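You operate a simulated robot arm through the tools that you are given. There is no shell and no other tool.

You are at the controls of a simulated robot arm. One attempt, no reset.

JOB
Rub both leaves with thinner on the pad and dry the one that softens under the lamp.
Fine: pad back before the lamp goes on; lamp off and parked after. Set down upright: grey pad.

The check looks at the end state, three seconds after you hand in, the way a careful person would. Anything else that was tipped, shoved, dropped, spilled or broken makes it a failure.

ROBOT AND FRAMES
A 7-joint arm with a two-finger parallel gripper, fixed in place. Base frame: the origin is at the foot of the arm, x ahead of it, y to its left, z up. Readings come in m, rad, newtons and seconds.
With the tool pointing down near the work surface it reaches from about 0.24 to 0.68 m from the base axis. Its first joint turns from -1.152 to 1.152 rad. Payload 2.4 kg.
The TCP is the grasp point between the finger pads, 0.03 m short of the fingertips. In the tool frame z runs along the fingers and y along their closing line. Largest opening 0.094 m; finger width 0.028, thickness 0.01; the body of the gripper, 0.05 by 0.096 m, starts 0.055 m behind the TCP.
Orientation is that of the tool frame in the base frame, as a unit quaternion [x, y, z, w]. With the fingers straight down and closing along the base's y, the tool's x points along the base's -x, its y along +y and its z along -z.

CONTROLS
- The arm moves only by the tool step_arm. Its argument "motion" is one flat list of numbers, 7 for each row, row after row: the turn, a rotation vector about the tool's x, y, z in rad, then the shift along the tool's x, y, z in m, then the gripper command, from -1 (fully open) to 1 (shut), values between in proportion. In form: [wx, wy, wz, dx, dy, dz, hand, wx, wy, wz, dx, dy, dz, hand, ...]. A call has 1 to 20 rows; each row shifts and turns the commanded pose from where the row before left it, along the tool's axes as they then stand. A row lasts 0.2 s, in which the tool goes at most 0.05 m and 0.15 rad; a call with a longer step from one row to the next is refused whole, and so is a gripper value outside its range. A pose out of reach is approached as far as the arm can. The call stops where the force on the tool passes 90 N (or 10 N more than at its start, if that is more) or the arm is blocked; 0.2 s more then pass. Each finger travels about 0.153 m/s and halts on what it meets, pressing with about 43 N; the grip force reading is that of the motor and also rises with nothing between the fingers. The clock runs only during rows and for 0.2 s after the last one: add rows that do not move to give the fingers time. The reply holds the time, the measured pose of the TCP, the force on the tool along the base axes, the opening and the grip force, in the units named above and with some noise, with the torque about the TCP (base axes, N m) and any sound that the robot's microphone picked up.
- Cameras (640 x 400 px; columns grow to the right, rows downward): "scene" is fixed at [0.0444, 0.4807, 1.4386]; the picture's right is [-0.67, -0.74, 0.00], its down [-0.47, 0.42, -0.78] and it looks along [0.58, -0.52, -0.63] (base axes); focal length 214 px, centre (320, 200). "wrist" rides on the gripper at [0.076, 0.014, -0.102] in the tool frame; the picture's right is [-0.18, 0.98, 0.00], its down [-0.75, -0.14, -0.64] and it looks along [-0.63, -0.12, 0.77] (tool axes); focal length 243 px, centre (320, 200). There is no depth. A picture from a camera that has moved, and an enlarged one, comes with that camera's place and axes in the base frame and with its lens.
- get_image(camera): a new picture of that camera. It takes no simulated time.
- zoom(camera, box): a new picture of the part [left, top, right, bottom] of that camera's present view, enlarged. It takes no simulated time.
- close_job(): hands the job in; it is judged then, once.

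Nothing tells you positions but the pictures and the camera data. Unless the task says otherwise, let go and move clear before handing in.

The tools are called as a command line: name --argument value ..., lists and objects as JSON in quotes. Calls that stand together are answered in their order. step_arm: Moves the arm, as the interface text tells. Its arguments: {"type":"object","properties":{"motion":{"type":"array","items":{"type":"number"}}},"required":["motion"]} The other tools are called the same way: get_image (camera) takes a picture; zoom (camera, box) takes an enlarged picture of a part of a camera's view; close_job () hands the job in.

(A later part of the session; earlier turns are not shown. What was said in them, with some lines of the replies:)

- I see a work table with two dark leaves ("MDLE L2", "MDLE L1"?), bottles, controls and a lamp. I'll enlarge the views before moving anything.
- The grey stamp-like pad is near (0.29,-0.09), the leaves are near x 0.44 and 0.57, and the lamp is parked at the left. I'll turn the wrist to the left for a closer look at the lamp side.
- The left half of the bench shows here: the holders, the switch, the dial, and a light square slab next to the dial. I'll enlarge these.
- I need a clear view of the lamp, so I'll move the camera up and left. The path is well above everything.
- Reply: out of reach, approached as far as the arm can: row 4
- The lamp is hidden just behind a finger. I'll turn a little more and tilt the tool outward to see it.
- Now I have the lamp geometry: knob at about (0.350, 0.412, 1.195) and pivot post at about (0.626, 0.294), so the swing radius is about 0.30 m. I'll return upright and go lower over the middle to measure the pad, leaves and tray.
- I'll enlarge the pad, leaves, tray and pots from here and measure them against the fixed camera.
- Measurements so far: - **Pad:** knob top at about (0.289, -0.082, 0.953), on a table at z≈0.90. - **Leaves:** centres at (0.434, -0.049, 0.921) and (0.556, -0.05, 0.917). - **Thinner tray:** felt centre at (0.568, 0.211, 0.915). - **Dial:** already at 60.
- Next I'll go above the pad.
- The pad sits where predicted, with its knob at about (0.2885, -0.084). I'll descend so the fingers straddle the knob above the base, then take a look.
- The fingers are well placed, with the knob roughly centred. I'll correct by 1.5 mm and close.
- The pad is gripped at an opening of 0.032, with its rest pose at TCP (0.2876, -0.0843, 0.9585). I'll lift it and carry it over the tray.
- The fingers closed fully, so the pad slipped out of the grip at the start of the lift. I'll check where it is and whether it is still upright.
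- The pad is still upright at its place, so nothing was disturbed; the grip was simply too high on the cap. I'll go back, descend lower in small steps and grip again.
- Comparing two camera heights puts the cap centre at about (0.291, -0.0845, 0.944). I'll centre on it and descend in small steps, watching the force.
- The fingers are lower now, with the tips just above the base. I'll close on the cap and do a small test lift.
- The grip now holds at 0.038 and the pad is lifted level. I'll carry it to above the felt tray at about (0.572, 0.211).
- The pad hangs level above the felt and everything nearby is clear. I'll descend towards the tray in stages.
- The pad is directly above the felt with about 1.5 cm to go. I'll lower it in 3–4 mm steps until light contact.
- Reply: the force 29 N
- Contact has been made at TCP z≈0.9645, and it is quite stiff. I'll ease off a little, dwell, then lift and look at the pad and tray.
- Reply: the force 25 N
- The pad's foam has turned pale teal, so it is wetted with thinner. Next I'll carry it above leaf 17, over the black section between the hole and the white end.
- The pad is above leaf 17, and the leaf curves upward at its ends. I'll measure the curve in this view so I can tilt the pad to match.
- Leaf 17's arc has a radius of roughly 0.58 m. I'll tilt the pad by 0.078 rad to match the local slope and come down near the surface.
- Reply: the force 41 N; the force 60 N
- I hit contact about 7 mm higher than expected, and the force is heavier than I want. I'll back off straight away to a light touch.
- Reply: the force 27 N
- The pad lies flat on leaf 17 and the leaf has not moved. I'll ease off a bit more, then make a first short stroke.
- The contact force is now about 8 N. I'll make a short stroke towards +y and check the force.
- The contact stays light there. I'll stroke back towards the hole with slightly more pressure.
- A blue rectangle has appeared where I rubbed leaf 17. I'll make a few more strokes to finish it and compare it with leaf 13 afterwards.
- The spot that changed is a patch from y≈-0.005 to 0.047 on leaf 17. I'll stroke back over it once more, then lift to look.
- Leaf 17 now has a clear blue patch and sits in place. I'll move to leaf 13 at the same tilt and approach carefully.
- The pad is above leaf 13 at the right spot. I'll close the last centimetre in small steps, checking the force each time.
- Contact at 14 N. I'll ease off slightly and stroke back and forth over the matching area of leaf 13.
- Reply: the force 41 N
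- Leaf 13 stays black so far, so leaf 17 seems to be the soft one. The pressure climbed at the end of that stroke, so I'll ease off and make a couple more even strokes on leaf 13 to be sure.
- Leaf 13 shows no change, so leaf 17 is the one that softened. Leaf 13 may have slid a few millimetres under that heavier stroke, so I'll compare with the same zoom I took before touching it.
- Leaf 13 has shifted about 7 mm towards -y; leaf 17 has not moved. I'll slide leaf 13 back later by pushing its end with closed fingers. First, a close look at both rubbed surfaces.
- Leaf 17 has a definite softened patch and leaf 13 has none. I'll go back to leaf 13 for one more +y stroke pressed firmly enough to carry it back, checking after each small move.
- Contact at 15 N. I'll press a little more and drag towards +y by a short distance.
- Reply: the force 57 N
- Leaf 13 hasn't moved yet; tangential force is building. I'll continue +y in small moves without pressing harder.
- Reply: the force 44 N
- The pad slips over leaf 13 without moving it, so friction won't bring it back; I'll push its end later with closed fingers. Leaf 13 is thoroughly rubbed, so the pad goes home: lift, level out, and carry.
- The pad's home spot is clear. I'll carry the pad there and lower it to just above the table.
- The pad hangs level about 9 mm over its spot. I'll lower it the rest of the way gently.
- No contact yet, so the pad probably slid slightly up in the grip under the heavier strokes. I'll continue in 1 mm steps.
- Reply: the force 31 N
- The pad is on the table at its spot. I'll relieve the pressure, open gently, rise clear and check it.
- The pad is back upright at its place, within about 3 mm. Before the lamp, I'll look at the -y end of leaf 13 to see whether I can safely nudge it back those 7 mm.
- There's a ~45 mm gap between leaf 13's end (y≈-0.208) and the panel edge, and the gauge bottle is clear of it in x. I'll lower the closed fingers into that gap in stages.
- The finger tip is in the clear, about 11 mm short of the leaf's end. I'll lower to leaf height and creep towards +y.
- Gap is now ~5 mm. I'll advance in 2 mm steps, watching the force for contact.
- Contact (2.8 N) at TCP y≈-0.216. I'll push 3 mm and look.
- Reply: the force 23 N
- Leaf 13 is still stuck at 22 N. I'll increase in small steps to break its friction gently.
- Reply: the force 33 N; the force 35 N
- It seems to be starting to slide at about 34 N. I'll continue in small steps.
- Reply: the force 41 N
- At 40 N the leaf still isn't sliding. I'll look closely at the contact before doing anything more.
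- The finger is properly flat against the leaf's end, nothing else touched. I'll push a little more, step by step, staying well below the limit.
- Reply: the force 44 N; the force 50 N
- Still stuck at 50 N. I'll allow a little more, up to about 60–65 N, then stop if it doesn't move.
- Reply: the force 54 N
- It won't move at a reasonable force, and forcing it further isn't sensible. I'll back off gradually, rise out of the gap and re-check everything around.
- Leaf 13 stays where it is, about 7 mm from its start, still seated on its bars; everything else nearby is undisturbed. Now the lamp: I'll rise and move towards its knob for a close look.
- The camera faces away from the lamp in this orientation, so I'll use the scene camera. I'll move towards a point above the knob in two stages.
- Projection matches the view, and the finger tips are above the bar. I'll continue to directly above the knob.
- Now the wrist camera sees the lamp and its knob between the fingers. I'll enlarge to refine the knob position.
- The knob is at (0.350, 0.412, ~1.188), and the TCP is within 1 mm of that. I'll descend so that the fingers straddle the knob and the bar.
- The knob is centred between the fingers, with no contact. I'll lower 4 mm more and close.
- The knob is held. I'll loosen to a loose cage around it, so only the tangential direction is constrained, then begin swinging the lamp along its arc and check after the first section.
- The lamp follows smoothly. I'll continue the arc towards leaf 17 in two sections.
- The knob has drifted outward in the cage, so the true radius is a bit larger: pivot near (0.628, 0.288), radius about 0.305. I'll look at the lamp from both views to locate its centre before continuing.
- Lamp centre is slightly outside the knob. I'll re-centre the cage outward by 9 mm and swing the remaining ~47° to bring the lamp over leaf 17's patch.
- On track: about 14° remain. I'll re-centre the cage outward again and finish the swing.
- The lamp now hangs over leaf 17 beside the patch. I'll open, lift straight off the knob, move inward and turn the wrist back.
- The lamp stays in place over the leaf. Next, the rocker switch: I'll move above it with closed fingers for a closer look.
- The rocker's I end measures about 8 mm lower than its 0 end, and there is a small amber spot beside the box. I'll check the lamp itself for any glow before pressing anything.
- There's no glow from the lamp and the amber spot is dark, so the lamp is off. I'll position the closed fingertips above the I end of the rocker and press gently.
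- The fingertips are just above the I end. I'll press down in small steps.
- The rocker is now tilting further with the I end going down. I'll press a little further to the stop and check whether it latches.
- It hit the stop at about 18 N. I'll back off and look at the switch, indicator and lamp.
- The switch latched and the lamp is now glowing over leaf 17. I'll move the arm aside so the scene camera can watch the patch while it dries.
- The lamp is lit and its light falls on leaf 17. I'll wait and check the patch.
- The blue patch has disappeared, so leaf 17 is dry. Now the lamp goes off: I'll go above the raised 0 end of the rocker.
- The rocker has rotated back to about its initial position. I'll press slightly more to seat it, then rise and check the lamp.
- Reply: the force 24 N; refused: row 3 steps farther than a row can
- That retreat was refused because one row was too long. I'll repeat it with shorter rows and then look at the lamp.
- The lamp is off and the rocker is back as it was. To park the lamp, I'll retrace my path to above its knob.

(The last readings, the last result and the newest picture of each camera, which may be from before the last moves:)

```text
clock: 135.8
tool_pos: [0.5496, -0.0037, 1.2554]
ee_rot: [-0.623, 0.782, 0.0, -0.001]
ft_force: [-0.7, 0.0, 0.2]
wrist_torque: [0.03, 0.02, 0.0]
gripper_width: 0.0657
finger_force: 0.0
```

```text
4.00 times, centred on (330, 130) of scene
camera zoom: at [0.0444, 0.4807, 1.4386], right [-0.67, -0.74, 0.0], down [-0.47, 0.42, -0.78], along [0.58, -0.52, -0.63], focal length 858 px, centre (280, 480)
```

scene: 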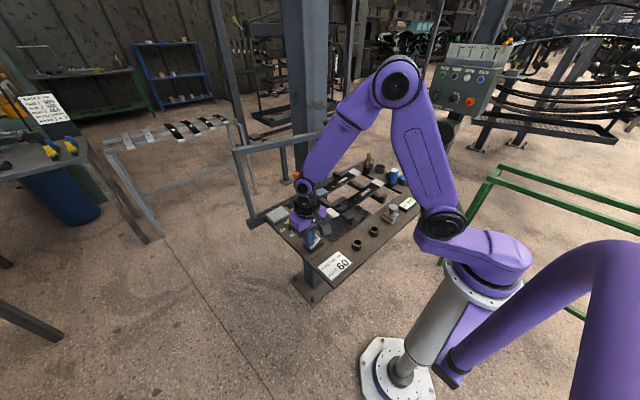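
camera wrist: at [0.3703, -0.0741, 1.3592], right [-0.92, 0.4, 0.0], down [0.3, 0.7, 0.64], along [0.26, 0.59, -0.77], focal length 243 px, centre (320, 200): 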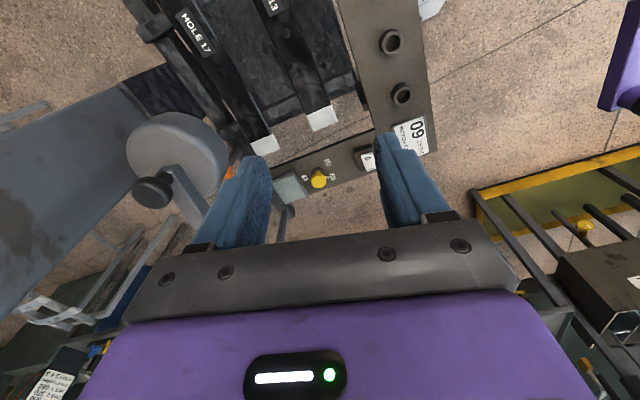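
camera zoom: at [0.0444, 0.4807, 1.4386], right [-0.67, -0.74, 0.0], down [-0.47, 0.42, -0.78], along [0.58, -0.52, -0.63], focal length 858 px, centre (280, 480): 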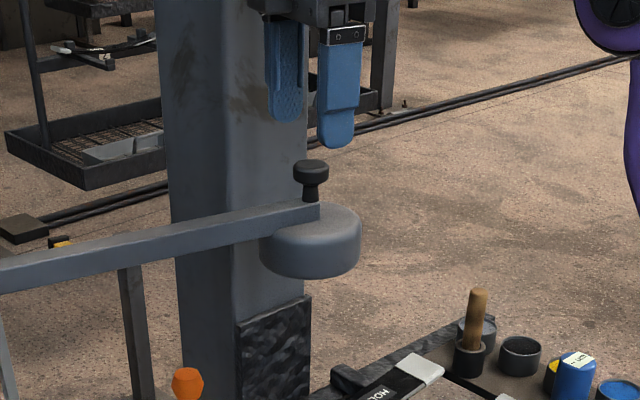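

The knob is about 8 mm off the cage centre. I'll correct that and lower the open fingers around it.

step_arm --motion '[0, 0, 0, 0.005, -0.008, 0, -0.4, 0, 0, 0, 0, 0, 0.025, -0.4, 0, 0, 0, 0, 0, 0.025, -0.4, 0, 0, 0, 0, 0, 0.014, -0.4, 0, 0, 0, 0, 0, 0, -0.4]'

zoom --camera "wrist" --box '[160, 0, 480, 220]'

zoom --camera "scene" --box '[290, 90, 370, 160]'

```text
clock: 137.0
tool_pos: [0.5578, -0.0098, 1.1945]
ee_rot: [-0.623, 0.782, 0.0, 0.0]
ft_force: [0.2, -0.6, -0.8]
wrist_torque: [0.0, -0.01, -0.02]
gripper_width: 0.0656
finger_force: 0.0
```

```text
1.82 times, centred on (320, 110) of wrist
camera zoom: at [0.5269, -0.0803, 1.2965], right [-0.92, 0.4, 0.0], down [0.31, 0.7, 0.64], along [0.26, 0.59, -0.77], focal length 441 px, centre (320, 364)
```

zoom: 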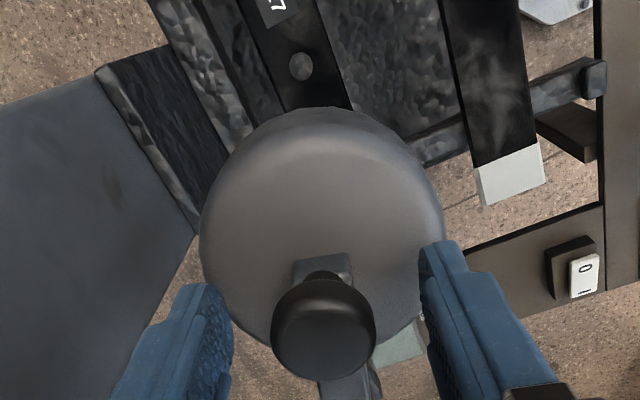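

```text
5.71 times, centred on (330, 125) of scene
camera zoom: at [0.0444, 0.4807, 1.4386], right [-0.67, -0.74, 0.0], down [-0.47, 0.42, -0.78], along [0.58, -0.52, -0.63], focal length 1226 px, centre (263, 629)
```

zoom: 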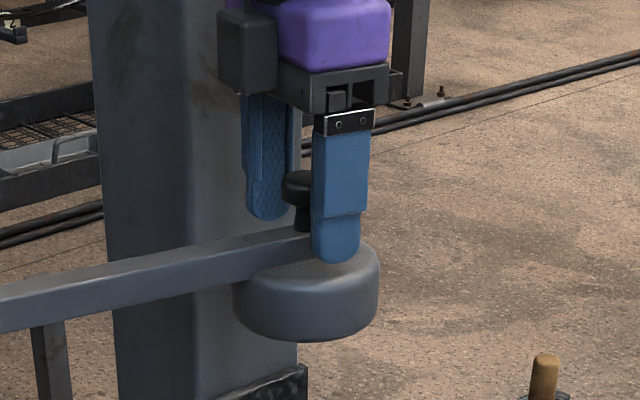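

The knob is well inside the cage. I'll narrow the cage and swing the lamp back towards its parking position, checking partway.

step_arm --motion '[0, 0, 0, 0, 0, 0.002, 0.2, 0, 0, 0, 0, 0, 0, 0.2, 0, 0, 0.03, -0.00014, 0.00915, 0, 0.2, 0, 0, 0.06, -0.00055, 0.0183, 0, 0.2, 0, 0, 0.06, -0.00055, 0.0183, 0, 0.2, 0, 0, 0.06, -0.00055, 0.0183, 0, 0.2, 0, 0, 0.06, -0.00055, 0.0183, 0, 0.2, 0, 0, 0.06, -0.00055, 0.0183, 0, 0.2, 0, 0, 0.06, -0.00055, 0.0183, 0, 0.2, 0, 0, 0.06, -0.00055, 0.0183, 0, 0.2, 0, 0, 0.06, -0.00055, 0.0183, 0, 0.2, 0, 0, 0.03, -0.00014, 0.00915, 0, 0.2]'

zoom --camera "wrist" --box '[160, 0, 480, 220]'

zoom --camera "scene" --box '[230, 90, 390, 230]'

```text
clock: 139.6
tool_pos: [0.4151, 0.0678, 1.1899]
ee_rot: [-0.391, 0.92, -0.001, 0.0]
ft_force: [0.5, 0.2, -0.7]
wrist_torque: [0.0, 0.0, -0.01]
gripper_width: 0.038
finger_force: 0.0
```

```text
1.82 times, centred on (320, 110) of wrist
camera zoom: at [0.3518, 0.0236, 1.2935], right [-0.58, 0.81, 0.0], down [0.62, 0.44, 0.64], along [0.52, 0.37, -0.77], focal length 441 px, centre (320, 364)
```

zoom: 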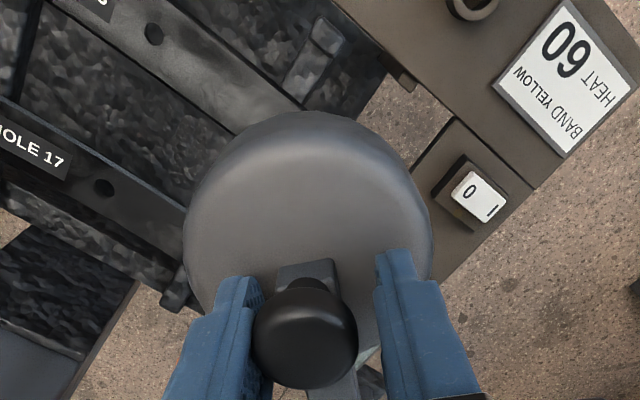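

```text
2.86 times, centred on (310, 160) of scene
camera zoom: at [0.0444, 0.4807, 1.4386], right [-0.67, -0.74, 0.0], down [-0.47, 0.42, -0.78], along [0.58, -0.52, -0.63], focal length 613 px, centre (349, 314)
```

zoom: 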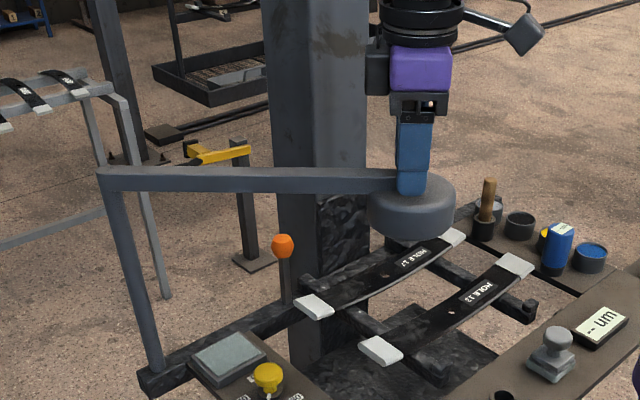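

step_arm --motion '[0, 0, 0.03, -0.00014, 0.00915, 0, 0.2, 0, 0, 0.06, -0.00055, 0.0183, 0, 0.2, 0, 0, 0.06, -0.00055, 0.0183, 0, 0.2, 0, 0, 0.06, -0.00055, 0.0183, 0, 0.2, 0, 0, 0.06, -0.00055, 0.0183, 0, 0.2, 0, 0, 0.06, -0.00055, 0.0183, 0, 0.2, 0, 0, 0.06, -0.00055, 0.0183, 0, 0.2, 0, 0, 0.06, -0.00055, 0.0183, 0, 0.2, 0, 0, 0.06, -0.00055, 0.0183, 0, 0.2, 0, 0, 0.06, -0.00055, 0.0183, 0, 0.2, 0, 0, 0.06, -0.00055, 0.0183, 0, 0.2, 0, 0, 0.03, -0.00014, 0.00915, 0, 0.2]'

zoom --camera "wrist" --box '[160, 0, 480, 220]'

zoom --camera "scene" --box '[180, 110, 340, 270]'

```text
clock: 142.2
tool_pos: [0.3248, 0.2445, 1.1905]
ee_rot: [-0.071, 0.997, 0.0, 0.0]
ft_force: [0.4, -0.2, -0.2]
wrist_torque: [0.0, 0.02, -0.05]
gripper_width: 0.0375
finger_force: 0.0
```

```text
1.82 times, centred on (320, 110) of wrist
camera zoom: at [0.2476, 0.2476, 1.2935], right [0.04, 1.0, 0.0], down [0.77, -0.03, 0.64], along [0.64, -0.03, -0.77], focal length 441 px, centre (320, 364)
```

zoom: 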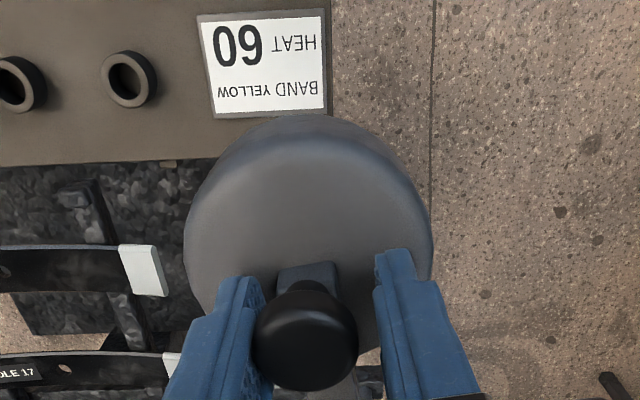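

```text
2.50 times, centred on (260, 190) of scene
camera zoom: at [0.0444, 0.4807, 1.4386], right [-0.67, -0.74, 0.0], down [-0.47, 0.42, -0.78], along [0.58, -0.52, -0.63], focal length 536 px, centre (470, 225)
```

zoom: 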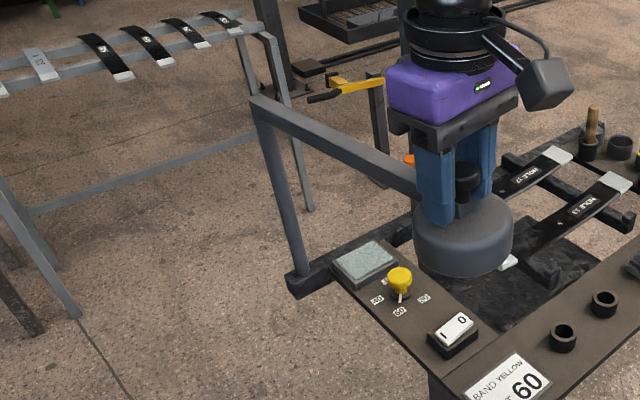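

Tracking well. I'll do the last section to near the original parking angle.

step_arm --motion '[0, 0, 0.03, -0.00014, 0.00915, 0, 0.2, 0, 0, 0.06, -0.00055, 0.0183, 0, 0.2, 0, 0, 0.06, -0.00055, 0.0183, 0, 0.2, 0, 0, 0.06, -0.00055, 0.0183, 0, 0.2, 0, 0, 0.06, -0.00055, 0.0183, 0, 0.2, 0, 0, 0.06, -0.00055, 0.0183, 0, 0.2, 0, 0, 0.06, -0.00055, 0.0183, 0, 0.2, 0, 0, 0.06, -0.00055, 0.0183, 0, 0.2, 0, 0, 0.06, -0.00055, 0.0183, 0, 0.2, 0, 0, 0.03, -0.00014, 0.00915, 0, 0.2, 0, 0, 0, 0, 0, 0, 0.2]'

zoom --camera "wrist" --box '[160, 0, 480, 220]'

zoom --camera "scene" --box '[190, 130, 318, 270]'

```text
clock: 144.6
tool_pos: [0.344, 0.4055, 1.1911]
ee_rot: [0.197, 0.98, 0.0, 0.001]
ft_force: [0.1, 0.1, 0.0]
wrist_torque: [0.01, 0.01, 0.01]
gripper_width: 0.0378
finger_force: 0.7
```

```text
1.82 times, centred on (320, 110) of wrist
camera zoom: at [0.2802, 0.4487, 1.2935], right [0.55, 0.84, 0.0], down [0.64, -0.42, 0.64], along [0.54, -0.35, -0.77], focal length 441 px, centre (320, 364)
```

zoom: 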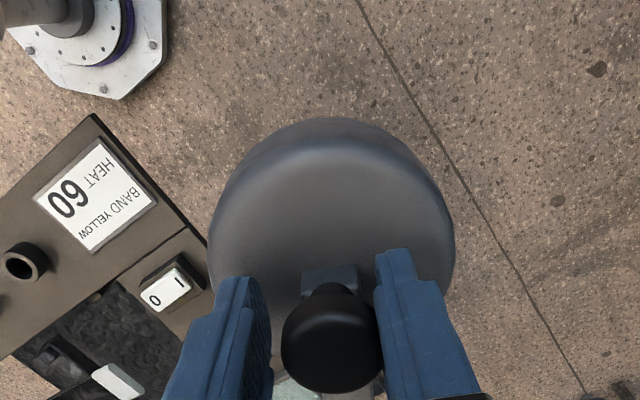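

```text
2.86 times, centred on (254, 200) of scene
camera zoom: at [0.0444, 0.4807, 1.4385], right [-0.67, -0.74, 0.0], down [-0.47, 0.42, -0.78], along [0.58, -0.52, -0.63], focal length 613 px, centre (509, 200)
```

zoom: 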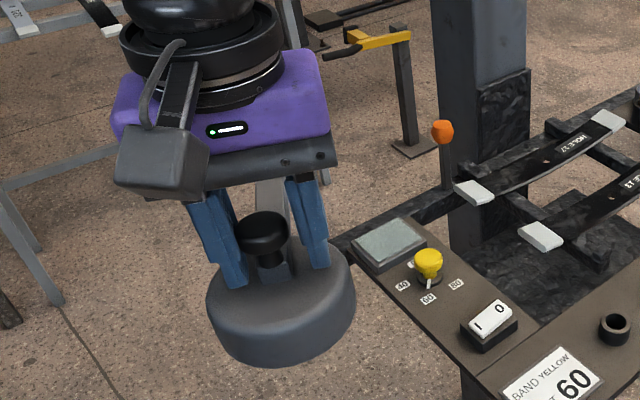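

The lamp is ~7 mm short of its original angle. I'll grip the knob and move it to exactly the recorded parking position.

step_arm --motion '[0, 0, 0, 0, 0, 0, 0.6, 0, 0, 0, 0, 0, 0, 1, 0, 0, 0, 0, 0, 0, 1, 0, 0, 0, -0.0013, 0.0046, 0, 1, 0, 0, 0, -0.0013, 0.0046, 0, 1, 0, 0, 0, 0, 0, 0, 1, 0, 0, 0, 0, 0, 0, 1]'

zoom --camera "scene" --box '[190, 130, 318, 270]'

```text
clock: 146.2
tool_pos: [0.3496, 0.4148, 1.1902]
ee_rot: [0.195, 0.981, -0.001, -0.001]
ft_force: [-16.3, -1.1, 3.9]
wrist_torque: [-0.16, 0.06, 0.22]
gripper_width: 0.0294
finger_force: 44.7
```

```text
2.86 times, centred on (254, 200) of scene
camera zoom: at [0.0438, 0.4806, 1.4386], right [-0.67, -0.74, 0.0], down [-0.47, 0.42, -0.78], along [0.58, -0.52, -0.63], focal length 613 px, centre (509, 200)
```

zoom: 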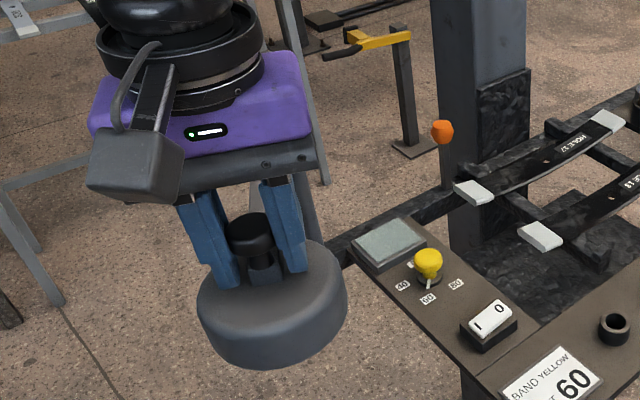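

The lamp outline matches its original position. I'll release gently, rise off the knob and compare again.

step_arm --motion '[0, 0, 0, 0, 0, 0, 0.3, 0, 0, 0, 0, 0, 0, 0, 0, 0, 0, 0, 0, 0, -0.4, 0, 0, 0, 0, 0, -0.015, -0.6, 0, 0, 0, 0, 0, -0.025, -0.6, 0, 0, 0, 0, 0, -0.025, -0.6, 0, 0, 0, -0.0113, -0.0305, 0, -0.6, 0, 0, 0, -0.0113, -0.0305, 0, -0.6, 0, 0, 0, -0.0113, -0.0305, 0, -0.6, 0, 0, 0, -0.0113, -0.0305, 0, -0.6, 0, 0, 0, -0.0113, -0.0305, 0, -0.6, 0, 0, 0, -0.0113, -0.0305, 0, -0.6, 0, 0, 0, -0.0113, -0.0305, 0, -0.6, 0, 0, 0, -0.0113, -0.0305, 0, -0.6, 0, 0, 0, 0, 0, 0, -0.6]'

zoom --camera "scene" --box '[190, 130, 318, 270]'

get_image --camera "scene"

zoom --camera "scene" --box '[290, 150, 430, 250]'

```text
clock: 149.4
tool_pos: [0.3422, 0.1525, 1.2531]
ee_rot: [0.197, 0.98, 0.0, 0.001]
ft_force: [0.1, -0.5, 0.6]
wrist_torque: [0.0, -0.01, 0.01]
gripper_width: 0.0752
finger_force: 0.1
```

```text
2.86 times, centred on (254, 200) of scene
camera zoom: at [0.0444, 0.4807, 1.4386], right [-0.67, -0.74, 0.0], down [-0.47, 0.42, -0.78], along [0.58, -0.52, -0.63], focal length 613 px, centre (509, 200)
```

zoom: 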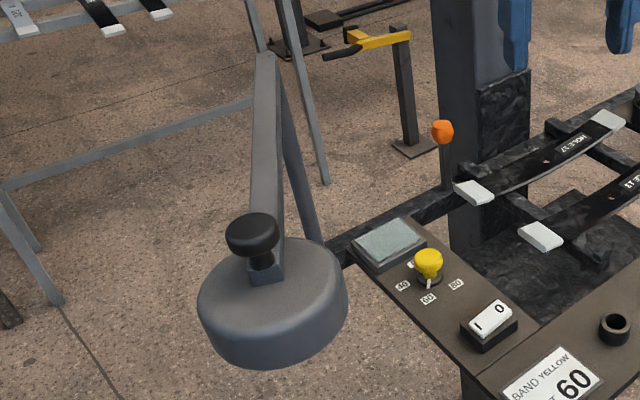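

```text
taken
```

scene: 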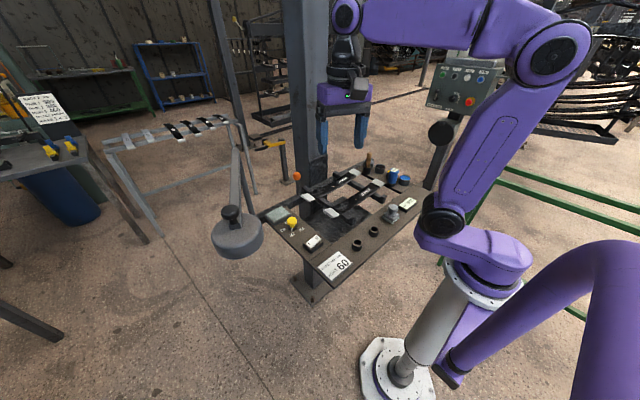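

```text
4.00 times, centred on (360, 200) of scene
camera zoom: at [0.0444, 0.4807, 1.4386], right [-0.67, -0.74, 0.0], down [-0.47, 0.42, -0.78], along [0.58, -0.52, -0.63], focal length 858 px, centre (160, 200)
```

zoom: 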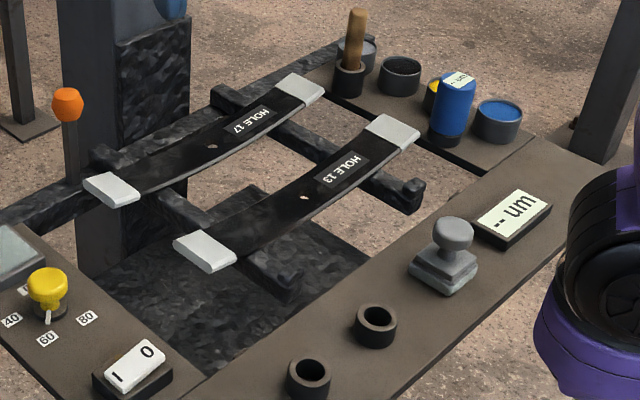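

The lamp is parked exactly as it was, the switch is off, the dial is still at 60, and the pad stands upright. I'll take one last close look at the leaves and the rest of the bench.

zoom --camera "scene" --box '[310, 165, 390, 225]'

get_image --camera "wrist"

zoom --camera "scene" --box '[372, 190, 420, 230]'

```text
6.67 times, centred on (350, 195) of scene
camera zoom: at [0.0444, 0.4807, 1.4386], right [-0.67, -0.74, 0.0], down [-0.47, 0.42, -0.78], along [0.58, -0.52, -0.63], focal length 1430 px, centre (120, 233)
```

zoom: 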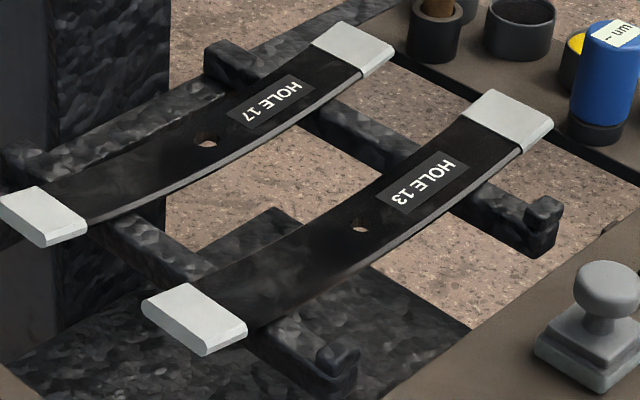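

```text
taken
camera wrist: at [0.2775, 0.1956, 1.3566], right [0.55, 0.84, 0.0], down [0.64, -0.42, 0.64], along [0.54, -0.35, -0.77], focal length 243 px, centre (320, 200)
```

wrist: 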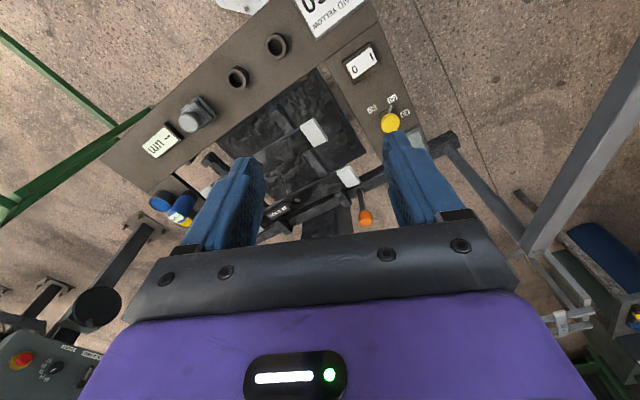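

```text
10.00 times, centred on (396, 210) of scene
camera zoom: at [0.0444, 0.4807, 1.4386], right [-0.67, -0.74, 0.0], down [-0.47, 0.42, -0.78], along [0.58, -0.52, -0.63], focal length 2145 px, centre (-440, 100)
```

zoom: 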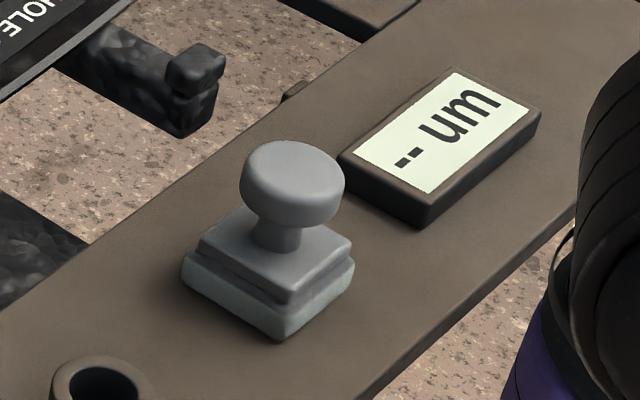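

Both leaves are rubbed. Leaf 17 softened and has dried, the pad stands upright at its place, and the lamp is off and parked. The gripper is empty and clear. One flaw remains: leaf 13 sits about 7 mm along its bars from where it started, and I could not slide it back at a reasonable force. I'm handing the job in.

close_job

```text
The job is handed in.
```

I handed the job in with everything done, except that leaf 13 (labelled HOLE 13) ended up about 7 mm from where it started.

- **Rubbing:** I wetted the grey pad on the square tray of pale felt next to the dial and rubbed both leaves. I took that tray to be the thinner. A blue patch appeared on leaf 17 (labelled HOLE 17); leaf 13 showed no change.
- **Pad:** It went back upright, within about 3 mm of its original spot, before the lamp was switched on.
- **Drying:** I swung the lamp over leaf 17 and ran it with the dial at 60. After about 11 seconds the blue patch was gone.
- **Lamp:** It is switched off and parked at its original angle, and the dial was not touched.

**Leaf 13:** It slid along its bars during one of the rubbing strokes, when the pad force rose to at least 34 N. I pushed its end with up to about 54 N to bring it back. It did not move, so I stopped rather than force it. It is still seated on its bars. If the check is strict about shoved parts, this is what could fail it.

On the first try the pad slipped out of the grip, but it stayed upright in place. In the final pictures nothing else was tipped, moved or spilled.
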